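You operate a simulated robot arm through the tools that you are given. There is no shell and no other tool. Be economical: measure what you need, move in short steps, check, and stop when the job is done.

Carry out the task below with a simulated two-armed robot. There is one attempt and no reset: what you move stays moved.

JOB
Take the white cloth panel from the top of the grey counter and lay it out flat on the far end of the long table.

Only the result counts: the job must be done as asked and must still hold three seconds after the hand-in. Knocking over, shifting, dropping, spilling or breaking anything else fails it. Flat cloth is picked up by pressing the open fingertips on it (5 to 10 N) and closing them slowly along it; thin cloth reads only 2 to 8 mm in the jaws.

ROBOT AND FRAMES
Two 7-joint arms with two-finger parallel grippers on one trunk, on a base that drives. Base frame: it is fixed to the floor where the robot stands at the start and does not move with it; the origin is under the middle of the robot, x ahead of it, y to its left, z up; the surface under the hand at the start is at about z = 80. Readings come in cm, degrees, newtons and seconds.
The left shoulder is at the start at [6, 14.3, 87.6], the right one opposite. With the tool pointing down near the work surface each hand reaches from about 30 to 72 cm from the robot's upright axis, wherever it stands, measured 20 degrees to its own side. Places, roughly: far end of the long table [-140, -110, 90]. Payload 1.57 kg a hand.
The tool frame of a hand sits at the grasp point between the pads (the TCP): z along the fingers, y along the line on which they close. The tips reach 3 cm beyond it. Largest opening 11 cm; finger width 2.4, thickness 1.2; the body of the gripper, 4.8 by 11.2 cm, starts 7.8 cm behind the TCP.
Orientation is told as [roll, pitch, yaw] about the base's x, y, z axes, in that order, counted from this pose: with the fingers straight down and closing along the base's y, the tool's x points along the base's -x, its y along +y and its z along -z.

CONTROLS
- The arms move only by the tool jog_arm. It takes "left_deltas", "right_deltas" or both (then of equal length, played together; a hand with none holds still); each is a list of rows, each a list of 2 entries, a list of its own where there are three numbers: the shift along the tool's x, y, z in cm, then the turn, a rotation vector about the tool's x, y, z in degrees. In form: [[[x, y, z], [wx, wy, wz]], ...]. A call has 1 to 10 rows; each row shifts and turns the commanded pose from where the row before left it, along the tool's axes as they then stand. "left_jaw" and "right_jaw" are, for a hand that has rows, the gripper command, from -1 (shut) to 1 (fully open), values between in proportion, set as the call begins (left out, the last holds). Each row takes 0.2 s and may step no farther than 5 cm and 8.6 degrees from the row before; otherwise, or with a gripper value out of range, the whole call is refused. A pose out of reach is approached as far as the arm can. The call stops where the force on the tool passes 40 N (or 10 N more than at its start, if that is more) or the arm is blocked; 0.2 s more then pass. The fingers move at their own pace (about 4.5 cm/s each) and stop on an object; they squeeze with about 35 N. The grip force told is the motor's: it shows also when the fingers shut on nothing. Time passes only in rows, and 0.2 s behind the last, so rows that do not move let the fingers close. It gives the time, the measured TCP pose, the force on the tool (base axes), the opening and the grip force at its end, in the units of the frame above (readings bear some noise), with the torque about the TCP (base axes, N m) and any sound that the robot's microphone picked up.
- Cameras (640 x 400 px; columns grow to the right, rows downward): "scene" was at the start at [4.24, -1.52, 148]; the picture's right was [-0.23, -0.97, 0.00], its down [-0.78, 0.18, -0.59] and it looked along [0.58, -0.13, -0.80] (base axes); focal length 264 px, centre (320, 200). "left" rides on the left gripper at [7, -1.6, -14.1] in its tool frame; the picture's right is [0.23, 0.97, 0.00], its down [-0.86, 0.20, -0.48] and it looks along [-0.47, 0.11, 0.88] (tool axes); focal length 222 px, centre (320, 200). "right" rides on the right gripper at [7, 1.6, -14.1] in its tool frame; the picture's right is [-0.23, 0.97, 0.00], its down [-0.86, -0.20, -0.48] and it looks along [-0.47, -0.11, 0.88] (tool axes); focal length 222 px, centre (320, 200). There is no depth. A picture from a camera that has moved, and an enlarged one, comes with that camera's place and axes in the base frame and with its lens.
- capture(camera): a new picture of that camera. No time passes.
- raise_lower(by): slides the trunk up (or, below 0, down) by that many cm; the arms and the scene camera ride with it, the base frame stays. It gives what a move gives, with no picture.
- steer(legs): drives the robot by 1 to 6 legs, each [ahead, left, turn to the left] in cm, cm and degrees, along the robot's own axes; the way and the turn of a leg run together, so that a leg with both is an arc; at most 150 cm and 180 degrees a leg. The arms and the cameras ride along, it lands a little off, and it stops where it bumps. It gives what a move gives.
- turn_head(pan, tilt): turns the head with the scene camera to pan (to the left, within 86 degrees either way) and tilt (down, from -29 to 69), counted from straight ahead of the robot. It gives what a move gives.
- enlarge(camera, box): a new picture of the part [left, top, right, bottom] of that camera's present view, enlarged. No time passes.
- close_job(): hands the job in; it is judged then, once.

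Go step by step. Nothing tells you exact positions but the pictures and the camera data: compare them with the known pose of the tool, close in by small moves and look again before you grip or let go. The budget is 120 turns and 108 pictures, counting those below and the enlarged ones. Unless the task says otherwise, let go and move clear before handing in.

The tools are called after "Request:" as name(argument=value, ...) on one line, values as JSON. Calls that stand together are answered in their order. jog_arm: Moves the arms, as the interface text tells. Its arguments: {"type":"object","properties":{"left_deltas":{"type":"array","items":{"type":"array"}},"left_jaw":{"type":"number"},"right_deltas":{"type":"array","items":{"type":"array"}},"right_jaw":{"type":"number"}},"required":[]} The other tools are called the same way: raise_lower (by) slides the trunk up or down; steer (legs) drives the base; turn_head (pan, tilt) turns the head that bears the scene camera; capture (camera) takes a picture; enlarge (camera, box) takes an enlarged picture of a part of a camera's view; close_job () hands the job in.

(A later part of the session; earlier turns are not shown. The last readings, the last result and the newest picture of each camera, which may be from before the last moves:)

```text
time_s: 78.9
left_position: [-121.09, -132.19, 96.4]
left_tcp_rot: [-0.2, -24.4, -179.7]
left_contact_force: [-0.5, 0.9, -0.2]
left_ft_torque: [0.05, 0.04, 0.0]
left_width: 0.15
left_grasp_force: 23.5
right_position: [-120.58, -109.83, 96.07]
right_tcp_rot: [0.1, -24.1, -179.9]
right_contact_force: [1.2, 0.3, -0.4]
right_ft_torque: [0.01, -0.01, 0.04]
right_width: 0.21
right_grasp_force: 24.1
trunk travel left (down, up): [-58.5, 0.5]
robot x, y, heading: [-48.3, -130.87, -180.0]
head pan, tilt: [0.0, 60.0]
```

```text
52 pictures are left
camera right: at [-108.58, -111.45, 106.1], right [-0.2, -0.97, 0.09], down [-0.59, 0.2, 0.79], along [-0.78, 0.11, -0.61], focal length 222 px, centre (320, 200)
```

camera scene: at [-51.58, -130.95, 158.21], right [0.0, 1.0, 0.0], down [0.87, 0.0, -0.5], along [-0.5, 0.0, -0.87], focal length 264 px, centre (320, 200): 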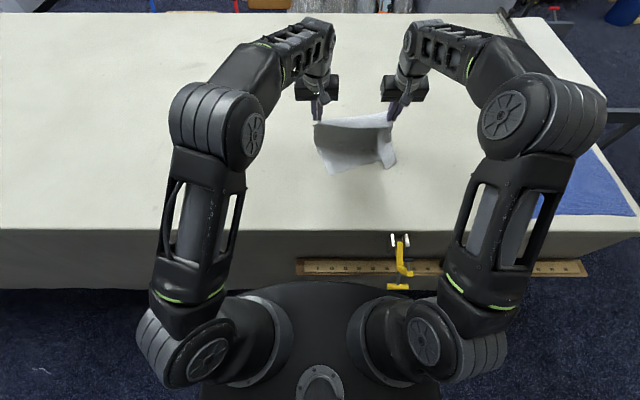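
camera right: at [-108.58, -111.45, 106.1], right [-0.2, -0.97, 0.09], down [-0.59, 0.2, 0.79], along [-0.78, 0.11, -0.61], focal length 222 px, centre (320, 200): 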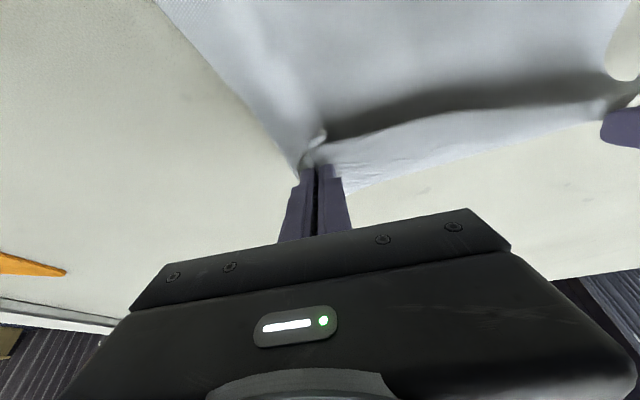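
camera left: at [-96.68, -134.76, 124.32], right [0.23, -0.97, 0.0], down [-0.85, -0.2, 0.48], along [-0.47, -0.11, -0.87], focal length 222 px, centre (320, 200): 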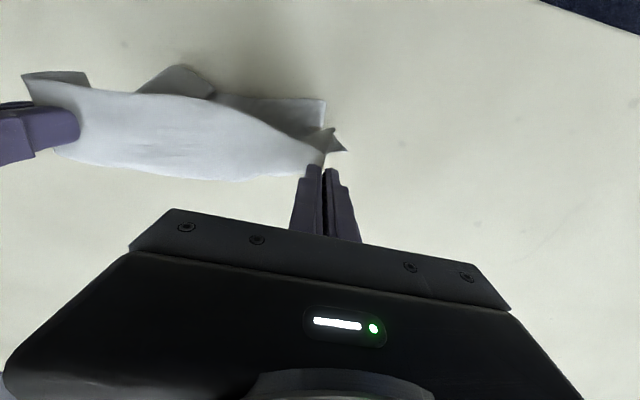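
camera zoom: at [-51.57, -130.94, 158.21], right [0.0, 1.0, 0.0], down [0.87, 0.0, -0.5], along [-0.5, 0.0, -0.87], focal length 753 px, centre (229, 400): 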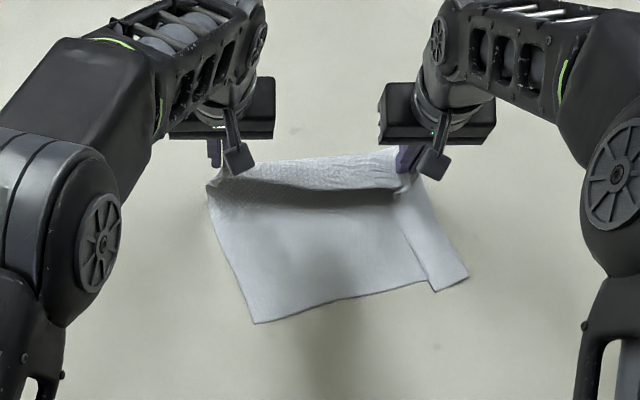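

Nearly flat. I lower the held edge close to the table while drawing it a bit further out.

Request:
jog_arm(left_deltas=[[[-0.32, 0, 1.6], [0, 0, 0]], [[-0.32, 0, 1.6], [0, 0, 0]], [[-0.32, 0, 1.6], [0, 0, 0]], [[0, 0, 0], [0, 0, 0]]], right_deltas=[[[-0.4, 0, 1.6], [0, 0, 0]], [[-0.4, 0, 1.6], [0, 0, 0]], [[-0.4, 0, 1.5], [0, 0, 0]], [[0, 0, 0], [0, 0, 0]]])

Request:
enlarge(camera="scene", box=[240, 60, 464, 200])

Request:
capture(camera="right")

Request:
capture(camera="left")

```text
time_s: 79.9
left_position: [-123.69, -132.24, 92.44]
left_tcp_rot: [-0.2, -24.4, -179.6]
left_contact_force: [-0.3, 0.4, -0.2]
left_ft_torque: [0.03, -0.03, -0.01]
left_width: 0.18
left_grasp_force: 23.7
right_position: [-123.86, -110.07, 92.37]
right_tcp_rot: [0.1, -23.9, -179.8]
right_contact_force: [-0.2, 0.7, 0.2]
right_ft_torque: [-0.01, -0.01, 0.04]
right_width: 0.21
right_grasp_force: 23.5
trunk travel left (down, up): [-58.5, 0.5]
robot x, y, heading: [-48.05, -131.27, -179.6]
head pan, tilt: [0.0, 60.0]
```

```text
2.86 times, centred on (352, 130) of scene
camera zoom: at [-51.6, -130.94, 158.21], right [0.0, 1.0, 0.0], down [0.87, 0.0, -0.5], along [-0.5, 0.0, -0.87], focal length 753 px, centre (229, 400)
```

zoom: 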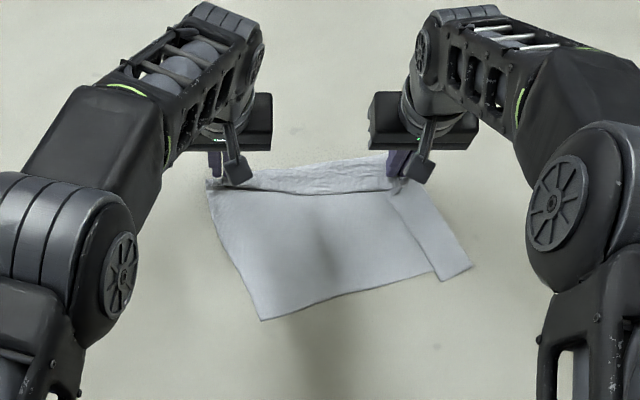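

```text
50 pictures are left
camera right: at [-111.76, -111.68, 102.61], right [-0.2, -0.97, 0.09], down [-0.59, 0.2, 0.79], along [-0.78, 0.11, -0.61], focal length 222 px, centre (320, 200)
```

right: 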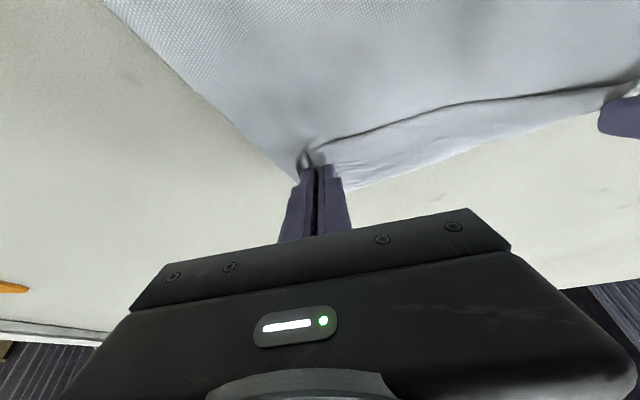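

```text
49 pictures are left
camera left: at [-111.48, -130.65, 102.41], right [0.21, -0.97, -0.1], down [-0.58, -0.2, 0.79], along [-0.79, -0.11, -0.61], focal length 222 px, centre (320, 200)
```

left: 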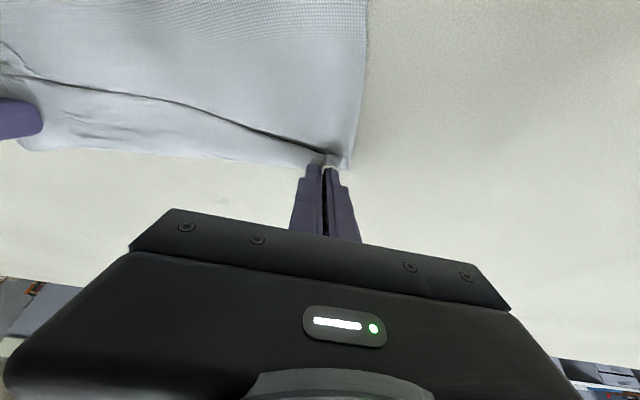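

The sheet is nearly flat; the strip beyond the fingers stands up a bit. I lower the tips to touch and draw out slightly for tension.

Request:
jog_arm(left_deltas=[[[-0.2, 0, 0.65], [0, 0, 0]], [[0.06, 0, 0.15], [0, 0, 0]], [[0, 0, 0], [0, 0, 0]]], right_deltas=[[[-0.2, 0, 0.65], [0, 0, 0]], [[0.06, 0, 0.15], [0, 0, 0]], [[0, 0, 0], [0, 0, 0]]])

Request:
jog_arm(left_deltas=[[[0.1, 0, 0.2], [0, 0, 0]], [[0, 0, 0], [0, 0, 0]]], right_deltas=[[[0.1, 0, 0.2], [0, 0, 0]], [[0, 0, 0], [0, 0, 0]]])

```text
time_s: 80.7
left_position: [-124.24, -132.17, 91.81]
left_tcp_rot: [-0.1, -24.4, -179.6]
left_contact_force: [1.4, -0.5, 0.3]
left_ft_torque: [0.0, -0.02, 0.03]
left_width: 0.17
left_grasp_force: 23.4
right_position: [-124.28, -110.0, 91.94]
right_tcp_rot: [-0.1, -24.1, -179.7]
right_contact_force: [-0.4, 0.3, 2.0]
right_ft_torque: [-0.01, -0.02, 0.02]
right_width: 0.21
right_grasp_force: 23.2
trunk travel left (down, up): [-58.5, 0.5]
robot x, y, heading: [-47.64, -131.42, -179.9]
head pan, tilt: [0.0, 60.0]
```

```text
time_s: 81.3
left_position: [-124.22, -132.12, 91.63]
left_tcp_rot: [-0.1, -24.5, -179.7]
left_contact_force: [0.7, -0.4, 1.5]
left_ft_torque: [0.01, -0.03, 0.01]
left_width: 0.15
left_grasp_force: 23.1
right_position: [-124.37, -109.9, 91.64]
right_tcp_rot: [-0.1, -24.1, -179.8]
right_contact_force: [0.3, -0.5, 6.4]
right_ft_torque: [-0.05, -0.06, 0.02]
right_width: 0.2
right_grasp_force: 23.7
trunk travel left (down, up): [-58.5, 0.5]
robot x, y, heading: [-47.84, -131.23, -179.7]
head pan, tilt: [0.0, 60.0]
```

Touching. I open slowly under light contact to spread the gathers.

Request:
jog_arm(left_deltas=[[[0.03, 0, 0.1], [0, 0, 0]], [[0, 0, 0], [0, 0, 0]]], right_deltas=[[[0, 0, 0], [0, 0, 0]], [[0, 0, 0], [0, 0, 0]]], left_jaw=-0.75, right_jaw=-0.75)

Request:
jog_arm(left_deltas=[[[0, 0, 0], [0, 0, 0]], [[0, 0, 0], [0, 0, 0]]], right_deltas=[[[0, 0, 0], [0, 0, 0]], [[0, 0, 0], [0, 0, 0]]], left_jaw=-0.5, right_jaw=-0.4)

Request:
capture(camera="right")

Request:
capture(camera="left")

Request:
enlarge(camera="scene", box=[240, 60, 464, 200])

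```text
time_s: 81.9
left_position: [-124.25, -132.2, 91.4]
left_tcp_rot: [-0.2, -24.4, -179.7]
left_contact_force: [0.4, 0.0, 0.9]
left_ft_torque: [0.01, -0.03, -0.02]
left_width: 1.32
left_grasp_force: 0.0
right_position: [-124.34, -109.9, 91.51]
right_tcp_rot: [0.0, -24.1, -179.9]
right_contact_force: [0.2, -0.3, 0.6]
right_ft_torque: [0.0, 0.01, 0.0]
right_width: 1.28
right_grasp_force: 0.0
trunk travel left (down, up): [-58.5, 0.5]
robot x, y, heading: [-48.02, -130.97, -179.4]
head pan, tilt: [0.0, 60.0]
```

```text
time_s: 82.5
left_position: [-124.16, -132.14, 91.48]
left_tcp_rot: [-0.2, -24.5, -179.7]
left_contact_force: [0.0, -0.9, 1.0]
left_ft_torque: [-0.02, -0.01, -0.01]
left_width: 2.7
left_grasp_force: 0.1
right_position: [-124.43, -110.11, 91.58]
right_tcp_rot: [0.0, -24.0, -179.8]
right_contact_force: [0.1, -0.5, 0.4]
right_ft_torque: [-0.01, 0.06, 0.02]
right_width: 3.31
right_grasp_force: 0.0
trunk travel left (down, up): [-58.5, 0.5]
robot x, y, heading: [-48.11, -131.39, -180.1]
head pan, tilt: [0.0, 60.0]
```

```text
48 pictures are left
camera right: at [-112.25, -111.52, 101.64], right [-0.2, -0.97, 0.09], down [-0.59, 0.2, 0.79], along [-0.78, 0.11, -0.61], focal length 222 px, centre (320, 200)
```

right: 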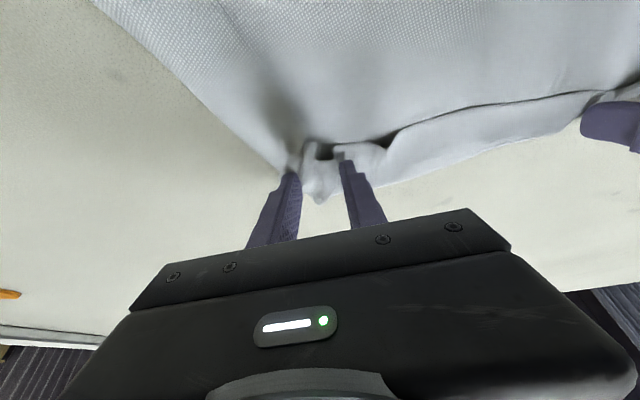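

```text
47 pictures are left
camera left: at [-112.0, -130.64, 101.4], right [0.21, -0.97, -0.1], down [-0.58, -0.2, 0.79], along [-0.79, -0.11, -0.61], focal length 222 px, centre (320, 200)
```

left: 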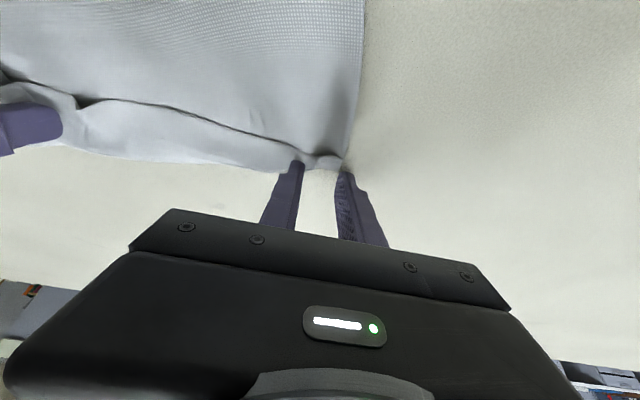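

```text
2.86 times, centred on (352, 130) of scene
camera zoom: at [-51.66, -130.94, 158.2], right [0.0, 1.0, 0.0], down [0.87, 0.0, -0.5], along [-0.5, 0.0, -0.87], focal length 753 px, centre (229, 400)
```

zoom: 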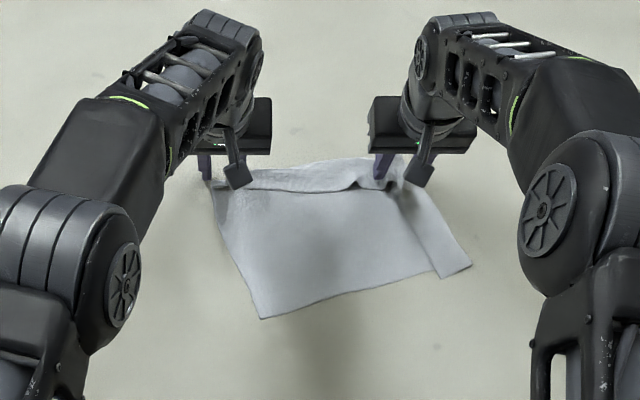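

Released. I back both hands off along their fingers, then up, and view the result.

Request:
jog_arm(left_deltas=[[[0, 0, -1], [0, 0, 0]], [[0, 0, -2], [0, 0, 0]], [[0, 0, -3], [0, 0, 0]], [[0, 0, -4], [0, 0, 0]], [[1, 2, -4], [0, 2, 0]], [[1, 3, -3], [0, 4, 0]], [[1, 4, -2], [0, 4, 0]], [[1, 4, 0], [0, 4, 0]]], right_deltas=[[[0, 0, -1], [0, 0, 0]], [[0, 0, -2], [0, 0, 0]], [[0, 0, -3], [0, 0, 0]], [[0, 0, -4], [0, 0, 0]], [[1, -2, -4], [0, 2, 0]], [[1, -2, -3], [0, 4, 0]], [[1, -2, -2], [0, 4, 0]], [[1, -2, 0], [0, 4, 0]]])

Request:
enlarge(camera="scene", box=[240, 60, 464, 200])

Request:
capture(camera="right")

Request:
capture(camera="left")

```text
time_s: 84.3
left_position: [-112.71, -145.15, 107.09]
left_tcp_rot: [-0.2, -10.3, -179.8]
left_contact_force: [-0.3, -0.2, 0.5]
left_ft_torque: [0.02, 0.03, 0.0]
left_width: 2.75
left_grasp_force: 0.0
right_position: [-113.58, -102.2, 107.45]
right_tcp_rot: [0.0, -10.0, -179.6]
right_contact_force: [0.1, -1.2, -0.2]
right_ft_torque: [0.02, -0.04, 0.01]
right_width: 3.31
right_grasp_force: 0.1
trunk travel left (down, up): [-58.5, 0.5]
robot x, y, heading: [-48.24, -131.09, -179.7]
head pan, tilt: [0.0, 60.0]
```

```text
2.86 times, centred on (352, 130) of scene
camera zoom: at [-51.74, -130.99, 158.2], right [0.0, 1.0, 0.0], down [0.87, 0.0, -0.5], along [-0.5, 0.0, -0.87], focal length 753 px, centre (229, 400)
```

zoom: 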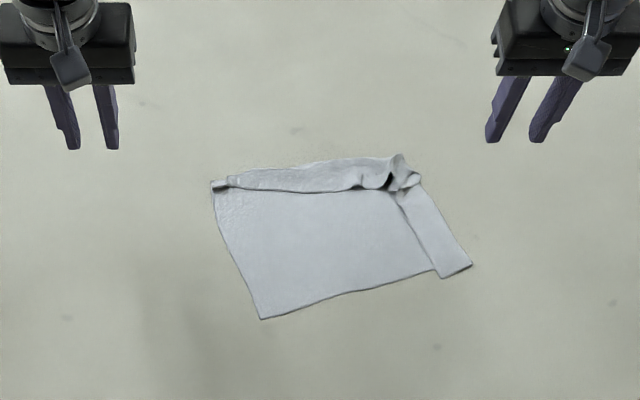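

```text
44 pictures are left
camera right: at [-104.22, -103.75, 120.24], right [-0.22, -0.97, 0.04], down [-0.76, 0.2, 0.62], along [-0.61, 0.11, -0.78], focal length 222 px, centre (320, 200)
```

right: 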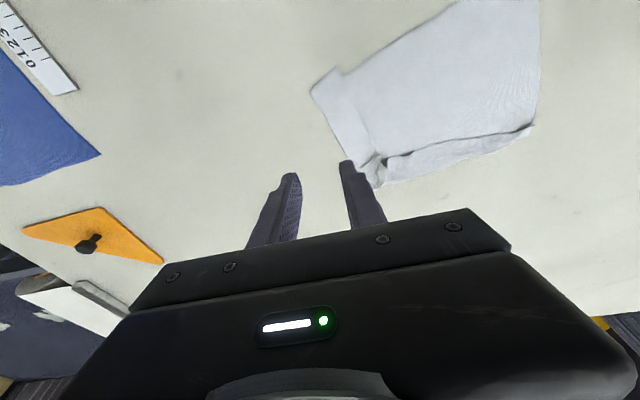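

```text
43 pictures are left
camera left: at [-103.28, -143.66, 119.77], right [0.23, -0.97, -0.04], down [-0.76, -0.2, 0.62], along [-0.61, -0.11, -0.78], focal length 222 px, centre (320, 200)
```

left: 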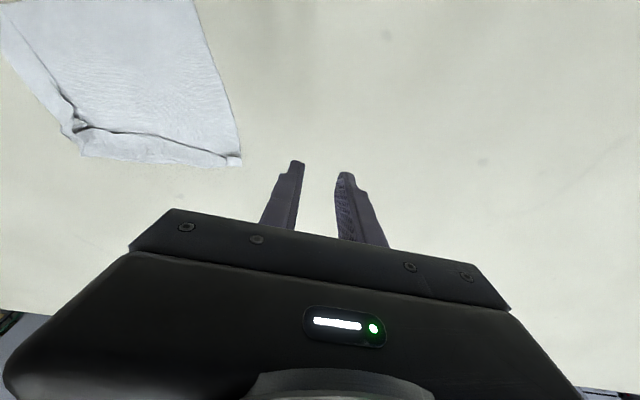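

The main panel is flat, but a strip along the far side and one along the right side look folded over. Let me look closely before unfolding them.

Request:
enlarge(camera="right", box=[290, 0, 610, 200])

Request:
enlarge(camera="scene", box=[300, 100, 412, 170])

```text
2.00 times, centred on (450, 100) of right
camera zoom: at [-104.22, -103.75, 120.24], right [-0.22, -0.97, 0.04], down [-0.76, 0.2, 0.62], along [-0.61, 0.11, -0.78], focal length 444 px, centre (60, 400)
```

zoom: 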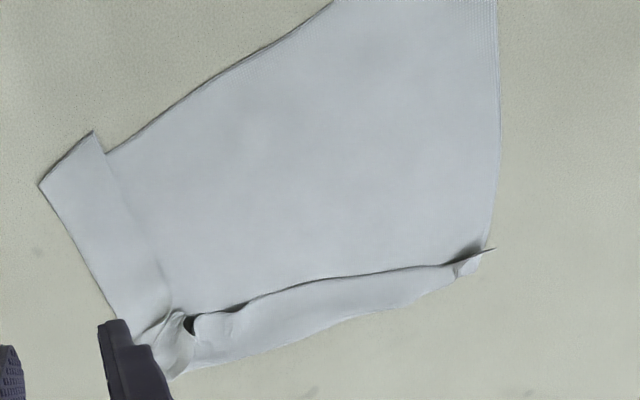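

```text
5.71 times, centred on (356, 135) of scene
camera zoom: at [-51.74, -130.99, 158.2], right [0.0, 1.0, 0.0], down [0.87, 0.0, -0.5], along [-0.5, 0.0, -0.87], focal length 1506 px, centre (114, 571)
```

zoom: 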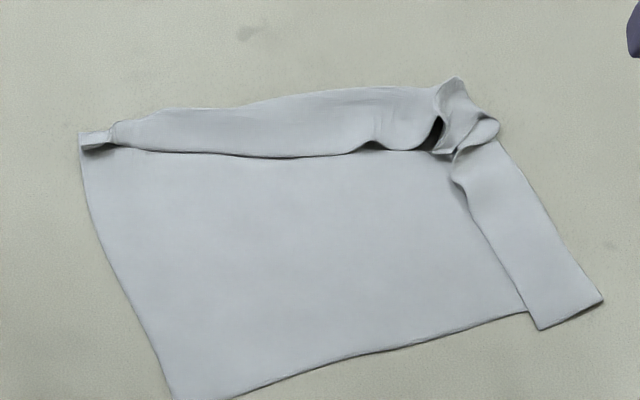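

Both strips are folded on top, meeting at the true corner near the crumple at about [-122, -110]. Pulling that corner outward should undo both; I get a closer look first.

Request:
jog_arm(right_deltas=[[[1.5, 1, 2], [0, 0, 0]], [[1.5, 2, 2], [0, 0, 0]], [[1, 2, 1], [0, 0, 0]]])

Request:
enlarge(camera="right", box=[220, 40, 540, 240])

```text
time_s: 85.1
left_position: [-112.72, -145.23, 107.0]
left_tcp_rot: [-0.2, -10.3, -179.7]
left_contact_force: [-1.3, -0.1, 1.3]
left_ft_torque: [-0.01, -0.03, -0.01]
left_width: 2.71
left_grasp_force: 0.1
right_position: [-110.05, -106.93, 102.05]
right_tcp_rot: [0.0, -10.1, -179.8]
right_contact_force: [-0.7, -0.6, 0.7]
right_ft_torque: [0.04, 0.0, 0.01]
right_width: 3.32
right_grasp_force: 0.0
trunk travel left (down, up): [-58.5, 0.5]
robot x, y, heading: [-47.78, -131.13, -179.9]
head pan, tilt: [0.0, 60.0]
```

```text
2.00 times, centred on (380, 140) of right
camera zoom: at [-100.64, -108.58, 114.82], right [-0.22, -0.97, 0.04], down [-0.76, 0.2, 0.62], along [-0.61, 0.11, -0.78], focal length 444 px, centre (200, 320)
```

zoom: 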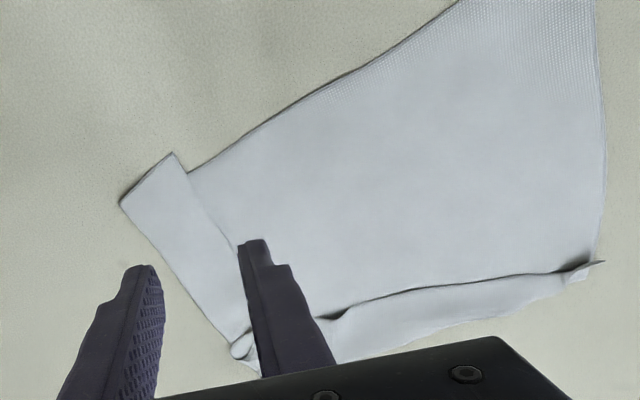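

Request:
enlarge(camera="scene", box=[360, 105, 400, 130])

Request:
enlarge(camera="left", box=[0, 70, 160, 170])

```text
16.00 times, centred on (380, 118) of scene
camera zoom: at [-51.63, -130.99, 158.21], right [0.0, 1.0, 0.0], down [0.87, 0.0, -0.5], along [-0.5, 0.0, -0.87], focal length 4216 px, centre (-640, 1520)
```

zoom: 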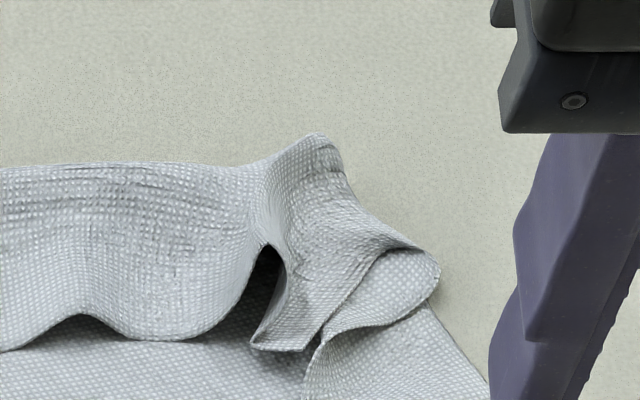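

```text
4.00 times, centred on (80, 120) of left
camera zoom: at [-103.23, -143.65, 119.78], right [0.23, -0.97, -0.04], down [-0.75, -0.2, 0.62], along [-0.62, -0.11, -0.78], focal length 888 px, centre (1280, 520)
```

zoom: 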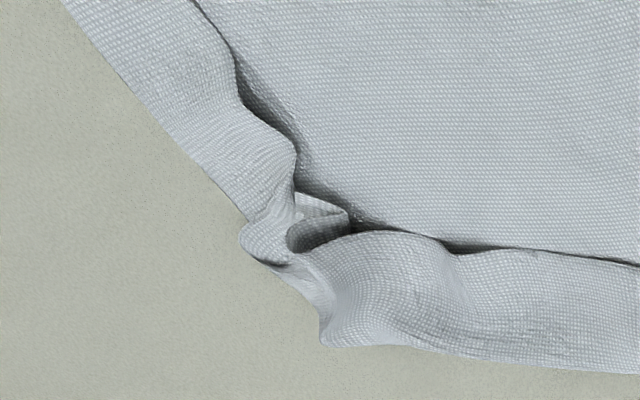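

The true corner is the small tab at about [-123, -110]. I move the base 2 cm closer for reach and bring the right hand over the tab with the same outward tilt.

Request:
steer(legs=[[2, 0, 0]])

Request:
jog_arm(right_deltas=[[[-2.2, 0.75, 1.7], [0, -3.5, 0]], [[-2.1, 0.75, 1.85], [0, -3.5, 0]], [[-2.0, 0.75, 1.97], [0, -3.5, 0]], [[-1.9, 0.75, 2.1], [0, -3.5, 0]], [[0, 0, 0], [0, 0, 0]]], right_jaw=-0.3)

Request:
enlarge(camera="scene", box=[340, 80, 420, 130])

Request:
enlarge(camera="right", box=[200, 60, 440, 210])

```text
time_s: 85.9
left_position: [-114.86, -145.18, 107.09]
left_tcp_rot: [-0.1, -10.3, -179.7]
left_contact_force: [-0.2, -1.4, -0.4]
left_ft_torque: [0.02, -0.05, 0.02]
left_width: 2.74
left_grasp_force: 0.0
right_position: [-112.17, -107.0, 101.97]
right_tcp_rot: [0.0, -10.0, -179.7]
right_contact_force: [-0.9, -0.2, -0.3]
right_ft_torque: [0.01, -0.03, 0.01]
right_width: 3.32
right_grasp_force: 0.1
trunk travel left (down, up): [-58.5, 0.5]
robot x, y, heading: [-49.92, -131.28, -179.9]
head pan, tilt: [0.0, 60.0]
```

```text
time_s: 87.1
left_position: [-114.66, -145.0, 107.17]
left_tcp_rot: [-0.2, -10.4, -179.7]
left_contact_force: [0.5, -0.3, 0.7]
left_ft_torque: [0.03, 0.0, 0.0]
left_width: 2.73
left_grasp_force: 0.1
right_position: [-121.96, -109.9, 96.68]
right_tcp_rot: [0.0, -24.1, -179.8]
right_contact_force: [1.2, 0.4, -0.3]
right_ft_torque: [0.03, 0.0, -0.02]
right_width: 3.83
right_grasp_force: 0.1
trunk travel left (down, up): [-58.5, 0.5]
robot x, y, heading: [-49.88, -131.0, -180.3]
head pan, tilt: [0.0, 60.0]
```

```text
8.00 times, centred on (380, 105) of scene
camera zoom: at [-53.55, -130.94, 158.21], right [0.0, 1.0, 0.0], down [0.87, 0.0, -0.5], along [-0.5, 0.0, -0.87], focal length 2108 px, centre (-160, 960)
```

zoom: 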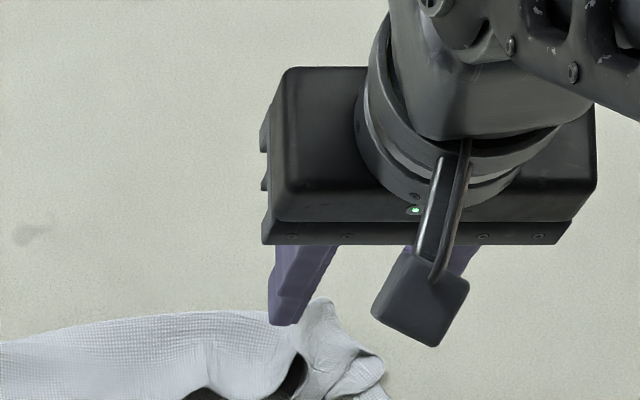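

```text
2.67 times, centred on (320, 135) of right
camera zoom: at [-109.89, -111.53, 106.74], right [-0.2, -0.97, 0.09], down [-0.59, 0.2, 0.79], along [-0.78, 0.11, -0.61], focal length 592 px, centre (320, 373)
```

zoom: 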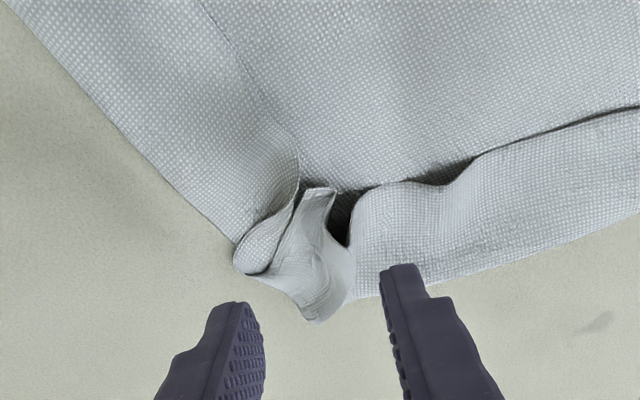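

Clear view: the tab lies between the fingers. I lower onto it.

Request:
jog_arm(right_deltas=[[[0.8, 0.3, 1.5], [0, 0, 0]], [[0.75, 0, 1.4], [0, 0, 0]], [[0.3, 0, 0.7], [0, 0, 0]], [[0, 0, 0], [0, 0, 0]]])

Request:
enlarge(camera="right", box=[200, 60, 440, 210])

```text
time_s: 88.1
left_position: [-114.59, -145.13, 107.22]
left_tcp_rot: [-0.2, -10.4, -179.7]
left_contact_force: [0.9, 0.2, -0.2]
left_ft_torque: [-0.01, -0.01, -0.03]
left_width: 2.73
left_grasp_force: 0.1
right_position: [-121.83, -110.14, 92.75]
right_tcp_rot: [0.0, -24.0, -179.8]
right_contact_force: [0.2, 0.0, -0.6]
right_ft_torque: [0.0, 0.01, -0.01]
right_width: 3.84
right_grasp_force: 0.1
trunk travel left (down, up): [-58.5, 0.5]
robot x, y, heading: [-50.12, -131.19, -179.9]
head pan, tilt: [0.0, 60.0]
```

```text
2.67 times, centred on (320, 135) of right
camera zoom: at [-109.72, -111.75, 102.87], right [-0.2, -0.97, 0.09], down [-0.59, 0.2, 0.79], along [-0.78, 0.11, -0.61], focal length 592 px, centre (320, 373)
```

zoom: 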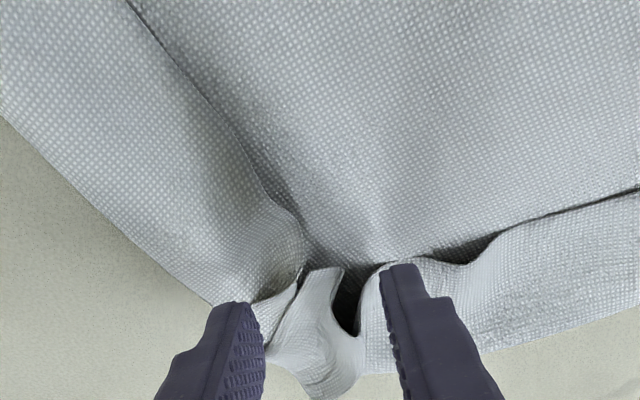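

Request:
jog_arm(right_deltas=[[[0.2, 0, 0.5], [0, 0, 0]], [[0.08, 0, 0.2], [0, 0, 0]], [[0, 0, 0], [0, 0, 0]]], right_jaw=-0.45)

Request:
jog_arm(right_deltas=[[[0, 0, 0], [0, 0, 0]], [[0, 0, 0], [0, 0, 0]]], right_jaw=-0.7)

Request:
enlarge(camera="right", box=[200, 60, 440, 210])

```text
time_s: 88.9
left_position: [-114.66, -145.14, 107.13]
left_tcp_rot: [-0.1, -10.4, -179.8]
left_contact_force: [0.2, -0.1, 0.2]
left_ft_torque: [-0.03, 0.0, 0.01]
left_width: 2.75
left_grasp_force: 0.0
right_position: [-121.62, -110.2, 92.08]
right_tcp_rot: [0.0, -23.9, -179.7]
right_contact_force: [-0.5, 0.0, 0.7]
right_ft_torque: [0.0, -0.02, -0.01]
right_width: 3.04
right_grasp_force: 0.0
trunk travel left (down, up): [-58.5, 0.5]
robot x, y, heading: [-49.88, -130.91, -179.6]
head pan, tilt: [0.0, 60.0]
```

```text
time_s: 89.5
left_position: [-114.7, -145.11, 107.11]
left_tcp_rot: [-0.1, -10.3, -179.7]
left_contact_force: [0.6, -0.8, 0.0]
left_ft_torque: [-0.01, 0.02, 0.02]
left_width: 2.77
left_grasp_force: 0.0
right_position: [-121.64, -110.26, 91.99]
right_tcp_rot: [0.0, -24.0, -179.7]
right_contact_force: [0.7, 0.6, -0.2]
right_ft_torque: [-0.01, 0.01, 0.01]
right_width: 1.65
right_grasp_force: 0.1
trunk travel left (down, up): [-58.5, 0.5]
robot x, y, heading: [-49.72, -130.62, -180.0]
head pan, tilt: [0.0, 60.0]
```

```text
2.67 times, centred on (320, 135) of right
camera zoom: at [-109.57, -111.85, 102.19], right [-0.2, -0.97, 0.09], down [-0.59, 0.2, 0.79], along [-0.78, 0.11, -0.61], focal length 592 px, centre (320, 373)
```

zoom: 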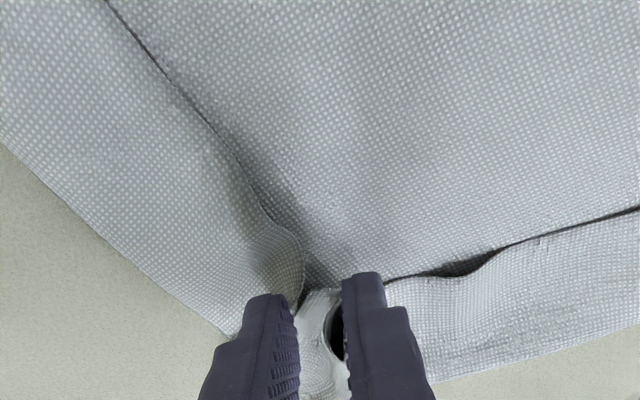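

The tab is between the pads. I close fully and lift a little.

Request:
jog_arm(right_deltas=[[[0, 0, 0], [0, 0, 0]], [[0, 0, 0], [0, 0, 0]], [[0, 0, 0], [0, 0, 0]]], right_jaw=-1)

Request:
jog_arm(right_deltas=[[[-0.8, 0, -1.8], [0, 0, 0]], [[-0.8, 0, -1.8], [0, 0, 0]], [[0, 0, 0], [0, 0, 0]]])

Request:
enlarge(camera="right", box=[160, 40, 480, 240])

Request:
enlarge(camera="scene", box=[280, 80, 424, 170])

```text
time_s: 90.3
left_position: [-114.64, -145.15, 107.1]
left_tcp_rot: [-0.1, -10.5, -179.7]
left_contact_force: [-0.2, -0.2, -0.4]
left_ft_torque: [-0.01, 0.01, -0.01]
left_width: 2.76
left_grasp_force: 0.1
right_position: [-121.78, -110.26, 92.03]
right_tcp_rot: [-0.1, -24.1, -179.7]
right_contact_force: [0.1, 0.2, 0.3]
right_ft_torque: [0.01, -0.02, 0.0]
right_width: 0.19
right_grasp_force: 23.6
trunk travel left (down, up): [-58.5, 0.5]
robot x, y, heading: [-49.67, -131.14, -179.9]
head pan, tilt: [0.0, 60.0]
```

```text
time_s: 91.1
left_position: [-114.66, -145.04, 107.09]
left_tcp_rot: [-0.2, -10.5, -179.7]
left_contact_force: [-0.4, -0.4, 0.1]
left_ft_torque: [-0.01, 0.01, -0.01]
left_width: 2.76
left_grasp_force: 0.1
right_position: [-121.56, -110.36, 95.95]
right_tcp_rot: [0.0, -24.0, -179.8]
right_contact_force: [0.2, 0.2, 0.1]
right_ft_torque: [0.03, -0.01, 0.0]
right_width: 0.21
right_grasp_force: 24.1
trunk travel left (down, up): [-58.5, 0.5]
robot x, y, heading: [-49.91, -131.22, -179.8]
head pan, tilt: [0.0, 60.0]
```

```text
2.00 times, centred on (320, 140) of right
camera zoom: at [-109.53, -111.89, 106.03], right [-0.2, -0.97, 0.09], down [-0.59, 0.2, 0.79], along [-0.78, 0.11, -0.61], focal length 444 px, centre (320, 320)
```

zoom: 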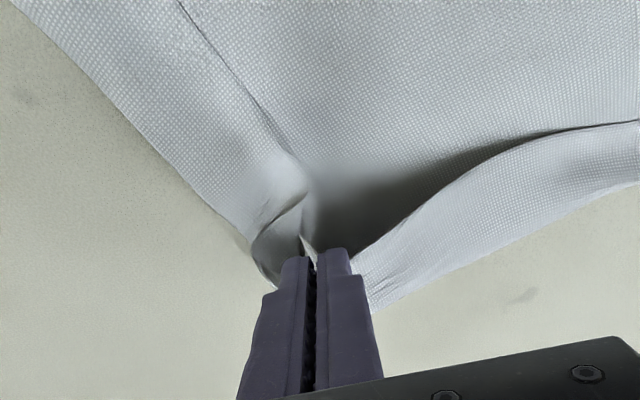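

```text
4.44 times, centred on (352, 125) of scene
camera zoom: at [-53.6, -130.95, 158.21], right [0.0, 1.0, 0.0], down [0.87, 0.0, -0.5], along [-0.5, 0.0, -0.87], focal length 1171 px, centre (178, 533)
```

zoom: 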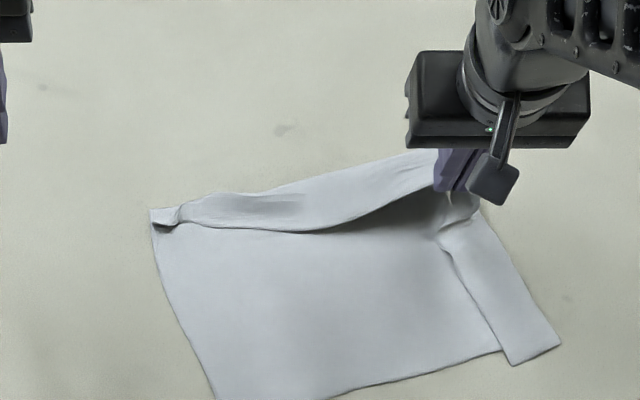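

The corner alone lifts, as wanted. I carry it outward and to +y, tilting more for reach, to unfold both strips.

Request:
jog_arm(right_deltas=[[[-1.95, -0.6, 0.54], [0, -3, 0]], [[-1.92, -0.6, 0.64], [0, -3, 0]], [[-1.88, -0.7, 0.74], [0, -3, 0]], [[-1.84, -0.7, 0.84], [0, -3, 0]], [[0, 0, 0], [0, 0, 0]]])

Request:
enlarge(camera="scene", box=[280, 70, 440, 170])

Request:
capture(camera="right")

```text
time_s: 92.3
left_position: [-114.56, -144.99, 107.08]
left_tcp_rot: [-0.1, -10.3, -179.7]
left_contact_force: [0.0, -1.0, -0.4]
left_ft_torque: [0.02, 0.01, 0.01]
left_width: 2.73
left_grasp_force: 0.1
right_position: [-129.73, -107.8, 97.36]
right_tcp_rot: [0.0, -36.0, -179.7]
right_contact_force: [0.4, 0.4, 0.3]
right_ft_torque: [0.0, 0.0, 0.0]
right_width: 0.18
right_grasp_force: 23.5
trunk travel left (down, up): [-58.5, 0.5]
robot x, y, heading: [-49.68, -131.13, -179.7]
head pan, tilt: [0.0, 60.0]
```

```text
4.00 times, centred on (360, 120) of scene
camera zoom: at [-53.58, -130.96, 158.21], right [0.0, 1.0, 0.0], down [0.87, 0.0, -0.5], along [-0.5, 0.0, -0.87], focal length 1054 px, centre (160, 520)
```

zoom: 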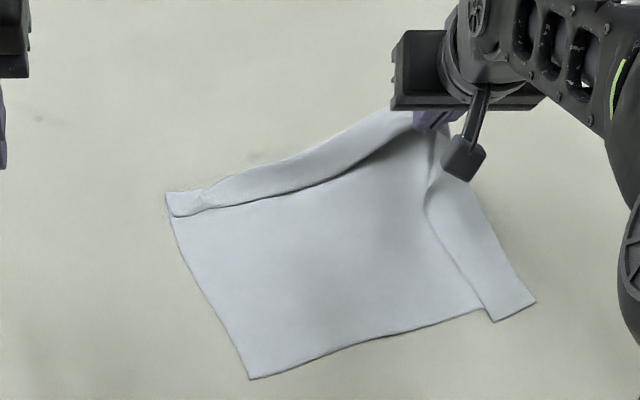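

```text
30 pictures are left
camera right: at [-115.79, -109.29, 104.65], right [-0.18, -0.97, 0.13], down [-0.41, 0.2, 0.89], along [-0.89, 0.1, -0.44], focal length 222 px, centre (320, 200)
```

right: 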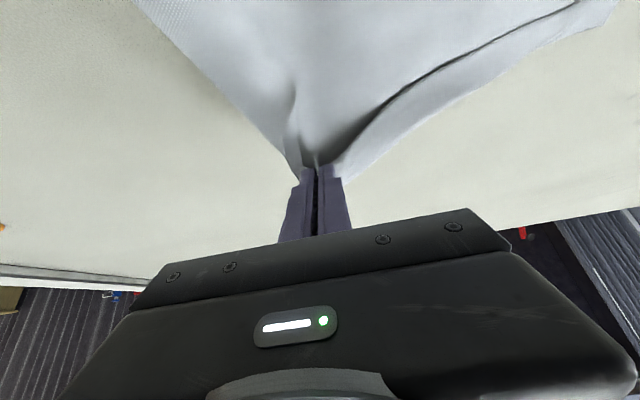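

It is unfolding. I pull further out and more toward +y, then lower.

Request:
jog_arm(right_deltas=[[[-1.21, -1.5, 0.88], [0, -3, 0]], [[-1.17, -1.5, 0.94], [0, -3, 0]], [[-1.11, -1.5, 1.0], [0, -3, 0]], [[0, -1, 0], [0, 0, 0]], [[0, -1, 0], [0, 0, 0]]])

Request:
enlarge(camera="scene", box=[280, 70, 440, 170])

```text
time_s: 93.5
left_position: [-114.64, -145.18, 107.21]
left_tcp_rot: [-0.1, -10.4, -179.7]
left_contact_force: [0.4, 0.2, 0.3]
left_ft_torque: [-0.01, -0.01, 0.01]
left_width: 2.74
left_grasp_force: 0.1
right_position: [-134.2, -101.42, 97.25]
right_tcp_rot: [0.0, -45.0, -179.8]
right_contact_force: [0.0, 0.5, 0.3]
right_ft_torque: [0.0, -0.03, 0.03]
right_width: 0.19
right_grasp_force: 23.8
trunk travel left (down, up): [-58.5, 0.5]
robot x, y, heading: [-49.85, -130.83, -179.8]
head pan, tilt: [0.0, 60.0]
```

```text
4.00 times, centred on (360, 120) of scene
camera zoom: at [-53.61, -130.92, 158.21], right [0.0, 1.0, 0.0], down [0.87, 0.0, -0.5], along [-0.5, 0.0, -0.87], focal length 1054 px, centre (160, 520)
```

zoom: 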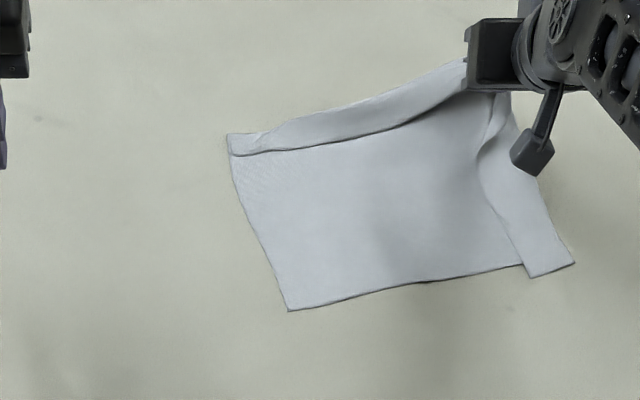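

The whole cloth slides with the pull (nicely further out), so I need an anchor. I close the left hand and bring its tips over the panel's left side to pin it.

Request:
jog_arm(left_deltas=[[[-0.23, -3.2, 1.56], [0, -1.7, 0]], [[-0.2, -3.2, 1.56], [0, -1.7, 0]], [[-0.15, -3.2, 1.57], [0, -1.7, 0]], [[-0.1, -3.2, 1.57], [0, -1.7, 0]], [[-0.05, -3.2, 1.57], [0, -1.7, 0]], [[0, -3.2, 1.57], [0, -1.7, 0]], [[0.05, -3.2, 1.57], [0, -1.7, 0]], [[0.1, -3.2, 1.57], [0, -1.7, 0]], [[0, 0, 0], [0, 0, 0]]], left_jaw=-1)

Request:
capture(camera="scene")

```text
time_s: 95.5
left_position: [-118.94, -119.41, 95.6]
left_tcp_rot: [-0.2, -24.0, -179.7]
left_contact_force: [0.0, -0.1, -0.7]
left_ft_torque: [0.04, 0.02, -0.04]
left_width: 0.03
left_grasp_force: 21.4
right_position: [-134.24, -101.46, 97.31]
right_tcp_rot: [0.0, -45.0, -179.7]
right_contact_force: [0.4, 0.2, 0.6]
right_ft_torque: [0.01, 0.0, -0.01]
right_width: 0.18
right_grasp_force: 23.2
trunk travel left (down, up): [-58.5, 0.5]
robot x, y, heading: [-50.11, -131.01, -180.0]
head pan, tilt: [0.0, 60.0]
```

```text
28 pictures are left
camera scene: at [-53.57, -130.99, 158.21], right [0.0, 1.0, 0.0], down [0.87, 0.0, -0.5], along [-0.5, 0.0, -0.87], focal length 264 px, centre (320, 200)
```

scene: 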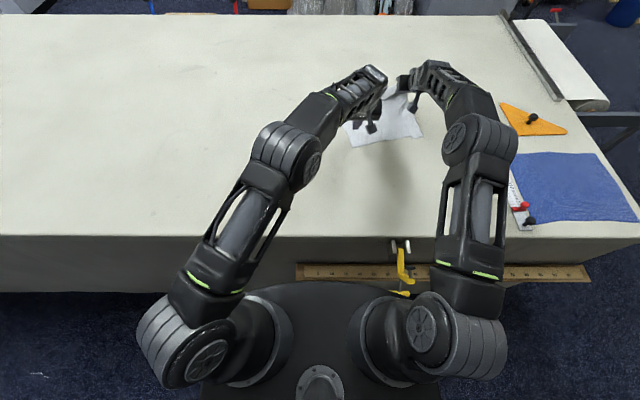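

The left tips are over the panel. I press them down to pin it.

Request:
jog_arm(left_deltas=[[[0.8, 0, 1.8], [0, 0, 0]], [[0.6, 0, 1.35], [0, 0, 0]], [[0.12, 0, 0.3], [0, 0, 0]], [[0, 0, 0], [0, 0, 0]]])

Request:
jog_arm(left_deltas=[[[0.1, 0, 0.22], [0, 0, 0]], [[0, 0, 0], [0, 0, 0]]])

```text
time_s: 96.5
left_position: [-118.98, -119.48, 91.64]
left_tcp_rot: [-0.2, -24.1, -179.8]
left_contact_force: [-0.6, 0.2, 0.5]
left_ft_torque: [-0.01, 0.04, 0.02]
left_width: 0.0
left_grasp_force: 21.5
right_position: [-134.21, -101.36, 97.35]
right_tcp_rot: [0.0, -45.0, -179.8]
right_contact_force: [0.7, -0.2, 0.4]
right_ft_torque: [0.0, -0.02, 0.01]
right_width: 0.18
right_grasp_force: 23.7
trunk travel left (down, up): [-58.5, 0.5]
robot x, y, heading: [-49.86, -131.07, -179.9]
head pan, tilt: [0.0, 60.0]
```

```text
time_s: 97.1
left_position: [-118.89, -119.48, 91.36]
left_tcp_rot: [-0.2, -24.0, -179.7]
left_contact_force: [0.1, -0.1, 0.9]
left_ft_torque: [0.04, -0.01, 0.0]
left_width: 0.02
left_grasp_force: 21.1
right_position: [-134.19, -101.41, 97.32]
right_tcp_rot: [0.0, -45.0, -179.8]
right_contact_force: [0.0, -0.2, 0.5]
right_ft_torque: [0.03, -0.03, 0.01]
right_width: 0.19
right_grasp_force: 23.6
trunk travel left (down, up): [-58.5, 0.5]
robot x, y, heading: [-49.91, -130.87, -179.6]
head pan, tilt: [0.0, 60.0]
```

Request:
jog_arm(left_deltas=[[[0.08, 0, 0.18], [0, 0, 0]], [[0, 0, 0], [0, 0, 0]]])

Request:
jog_arm(left_deltas=[[[0.04, 0, 0.1], [0, 0, 0]], [[0, 0, 0], [0, 0, 0]]])

```text
time_s: 97.7
left_position: [-118.98, -119.5, 91.33]
left_tcp_rot: [-0.2, -24.2, -179.7]
left_contact_force: [1.4, -1.4, 10.1]
left_ft_torque: [-0.1, -0.01, -0.01]
left_width: 0.0
left_grasp_force: 21.3
right_position: [-134.21, -101.5, 97.42]
right_tcp_rot: [0.1, -45.1, -179.8]
right_contact_force: [0.0, 0.4, 1.0]
right_ft_torque: [0.01, 0.0, -0.01]
right_width: 0.2
right_grasp_force: 23.4
trunk travel left (down, up): [-58.5, 0.5]
robot x, y, heading: [-49.78, -130.86, -179.7]
head pan, tilt: [0.0, 60.0]
```

```text
time_s: 98.3
left_position: [-118.85, -119.56, 91.35]
left_tcp_rot: [-0.2, -24.3, -179.6]
left_contact_force: [1.5, -4.5, 16.6]
left_ft_torque: [-0.14, 0.0, 0.01]
left_width: 0.04
left_grasp_force: 21.5
right_position: [-134.16, -101.49, 97.34]
right_tcp_rot: [0.0, -45.1, -179.8]
right_contact_force: [-0.6, 0.1, 0.1]
right_ft_torque: [0.0, 0.0, -0.02]
right_width: 0.2
right_grasp_force: 23.8
trunk travel left (down, up): [-58.5, 0.5]
robot x, y, heading: [-50.22, -130.71, -179.8]
head pan, tilt: [0.0, 60.0]
```

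Pinned with about 16 N. I pull the right corner toward +y and a little out, watching the force.

Request:
jog_arm(right_deltas=[[[-0.35, -1.2, 0.35], [0, 0, 0]], [[-0.35, -1.2, 0.35], [0, 0, 0]], [[-0.35, -1.2, 0.35], [0, 0, 0]], [[0, 0, 0], [0, 0, 0]]])

Request:
enlarge(camera="scene", box=[300, 70, 460, 170])

```text
time_s: 99.3
left_position: [-118.82, -119.54, 91.31]
left_tcp_rot: [-0.3, -24.3, -179.6]
left_contact_force: [-3.3, -4.6, 24.0]
left_ft_torque: [-0.16, 0.17, -0.01]
left_width: 0.0
left_grasp_force: 21.2
right_position: [-135.58, -97.6, 97.44]
right_tcp_rot: [0.0, -45.1, -179.7]
right_contact_force: [1.0, 0.0, -0.7]
right_ft_torque: [0.02, -0.05, 0.01]
right_width: 0.22
right_grasp_force: 23.9
trunk travel left (down, up): [-58.5, 0.5]
robot x, y, heading: [-49.83, -131.15, -180.0]
head pan, tilt: [0.0, 60.0]
```

```text
4.00 times, centred on (380, 120) of scene
camera zoom: at [-53.37, -131.05, 158.22], right [0.0, 1.0, 0.0], down [0.87, 0.0, -0.5], along [-0.5, 0.0, -0.87], focal length 1054 px, centre (80, 520)
```

zoom: 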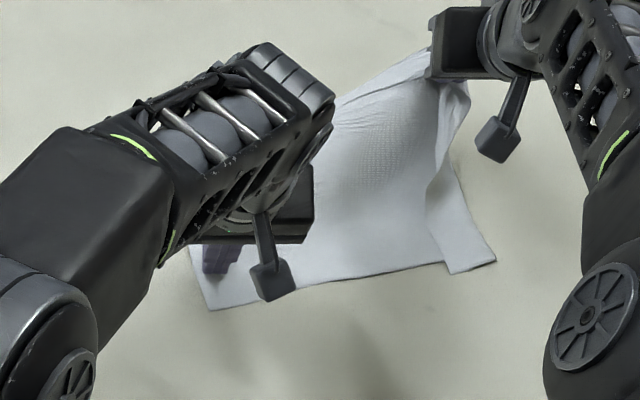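

The far strip has opened out. I continue slightly to +y while lowering the right corner to the table.

Request:
jog_arm(right_deltas=[[[0.7, -0.8, 1.3], [0, 0, 0]], [[0.7, -0.8, 1.3], [0, 0, 0]], [[0.75, -0.6, 1.2], [0, 0, 0]], [[0.7, -0.4, 0.9], [0, 0, 0]], [[0, 0, 0], [0, 0, 0]]])

Request:
enlarge(camera="scene", box=[300, 70, 460, 170])

Request:
capture(camera="right")

```text
time_s: 100.5
left_position: [-118.96, -119.49, 91.3]
left_tcp_rot: [-0.2, -24.2, -179.6]
left_contact_force: [-3.6, -5.6, 23.6]
left_ft_torque: [-0.15, 0.18, -0.02]
left_width: 0.0
left_grasp_force: 21.5
right_position: [-135.7, -95.37, 92.05]
right_tcp_rot: [0.0, -45.0, -179.7]
right_contact_force: [0.1, 0.0, -1.1]
right_ft_torque: [-0.01, 0.0, 0.01]
right_width: 0.19
right_grasp_force: 23.7
right hand out of reach, approached as far as the arm can: row 2, 3
trunk travel left (down, up): [-58.5, 0.5]
robot x, y, heading: [-50.18, -130.95, -179.8]
head pan, tilt: [0.0, 60.0]
```

```text
4.00 times, centred on (380, 120) of scene
camera zoom: at [-53.38, -131.06, 158.22], right [0.0, 1.0, 0.0], down [0.87, 0.0, -0.5], along [-0.5, 0.0, -0.87], focal length 1054 px, centre (80, 520)
```

zoom: 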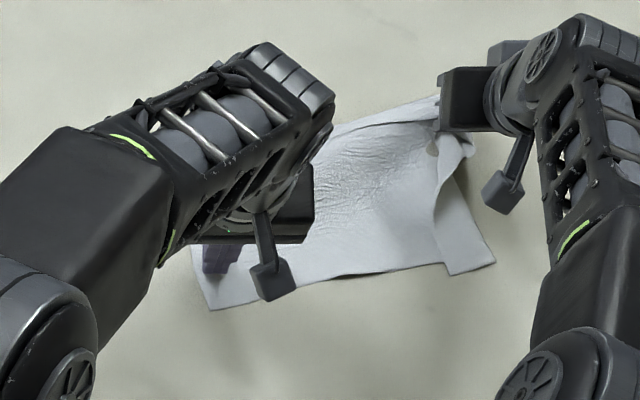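

```text
25 pictures are left
camera right: at [-120.76, -96.98, 97.13], right [-0.16, -0.97, 0.16], down [-0.27, 0.2, 0.94], along [-0.95, 0.1, -0.29], focal length 222 px, centre (320, 200)
```

right: 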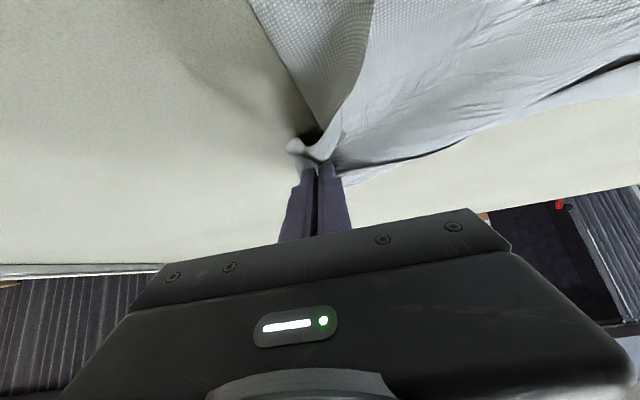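

I release the right corner and back that hand off, keeping the left pinned, then look.

Request:
jog_arm(right_deltas=[[[0.3, 0, 0.3], [0, 0, 0]], [[0, 0, 0], [0, 0, 0]], [[0, 0, 0], [0, 0, 0]], [[0, 0, -1.5], [0, 0, 0]], [[0, 0, -3], [0, 0, 0]], [[0, -1, -4], [0, 0, 0]], [[0, -2, -4], [0, 3, 0]], [[0, -3, -4], [0, 4, 0]]], right_jaw=-0.6)

Request:
jog_arm(left_deltas=[[[-0.4, 0, -0.9], [0, 0, 0]], [[-1.2, 0, -2.7], [0, 0, 0]], [[-1, 2, -3], [0, 0, 0]], [[0, 4, -3], [0, 0, 0]], [[0, 4.5, -1], [0, 0, 0]], [[0, 4.5, 0], [0, 0, 0]]])

Request:
enlarge(camera="scene", box=[316, 80, 444, 160])

```text
time_s: 102.3
left_position: [-118.81, -119.46, 91.24]
left_tcp_rot: [-0.3, -24.2, -179.6]
left_contact_force: [-3.3, -5.3, 25.4]
left_ft_torque: [-0.16, 0.13, 0.0]
left_width: 0.0
left_grasp_force: 21.5
right_position: [-124.25, -89.17, 103.92]
right_tcp_rot: [0.1, -38.0, -179.8]
right_contact_force: [0.1, -0.2, -0.5]
right_ft_torque: [0.02, 0.01, 0.01]
right_width: 2.2
right_grasp_force: 0.1
right hand out of reach, approached as far as the arm can: row 1
trunk travel left (down, up): [-58.5, 0.5]
robot x, y, heading: [-49.91, -131.31, -179.9]
head pan, tilt: [0.0, 60.0]
```

```text
time_s: 103.7
left_position: [-116.95, -134.69, 101.64]
left_tcp_rot: [-0.2, -23.9, -179.7]
left_contact_force: [0.5, -0.3, 0.9]
left_ft_torque: [-0.01, 0.01, -0.01]
left_width: 0.0
left_grasp_force: 21.5
right_position: [-124.48, -89.14, 103.9]
right_tcp_rot: [-0.1, -38.0, -179.7]
right_contact_force: [-0.4, -0.4, 0.3]
right_ft_torque: [-0.02, 0.02, 0.02]
right_width: 2.18
right_grasp_force: 0.1
trunk travel left (down, up): [-58.5, 0.5]
robot x, y, heading: [-49.8, -131.08, -179.6]
head pan, tilt: [0.0, 60.0]
```

```text
5.00 times, centred on (380, 120) of scene
camera zoom: at [-53.58, -131.04, 158.21], right [0.0, 1.0, 0.0], down [0.87, 0.0, -0.5], along [-0.5, 0.0, -0.87], focal length 1317 px, centre (20, 600)
```

zoom: 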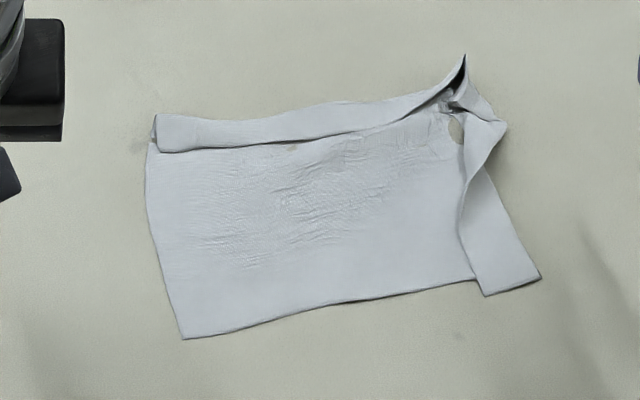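

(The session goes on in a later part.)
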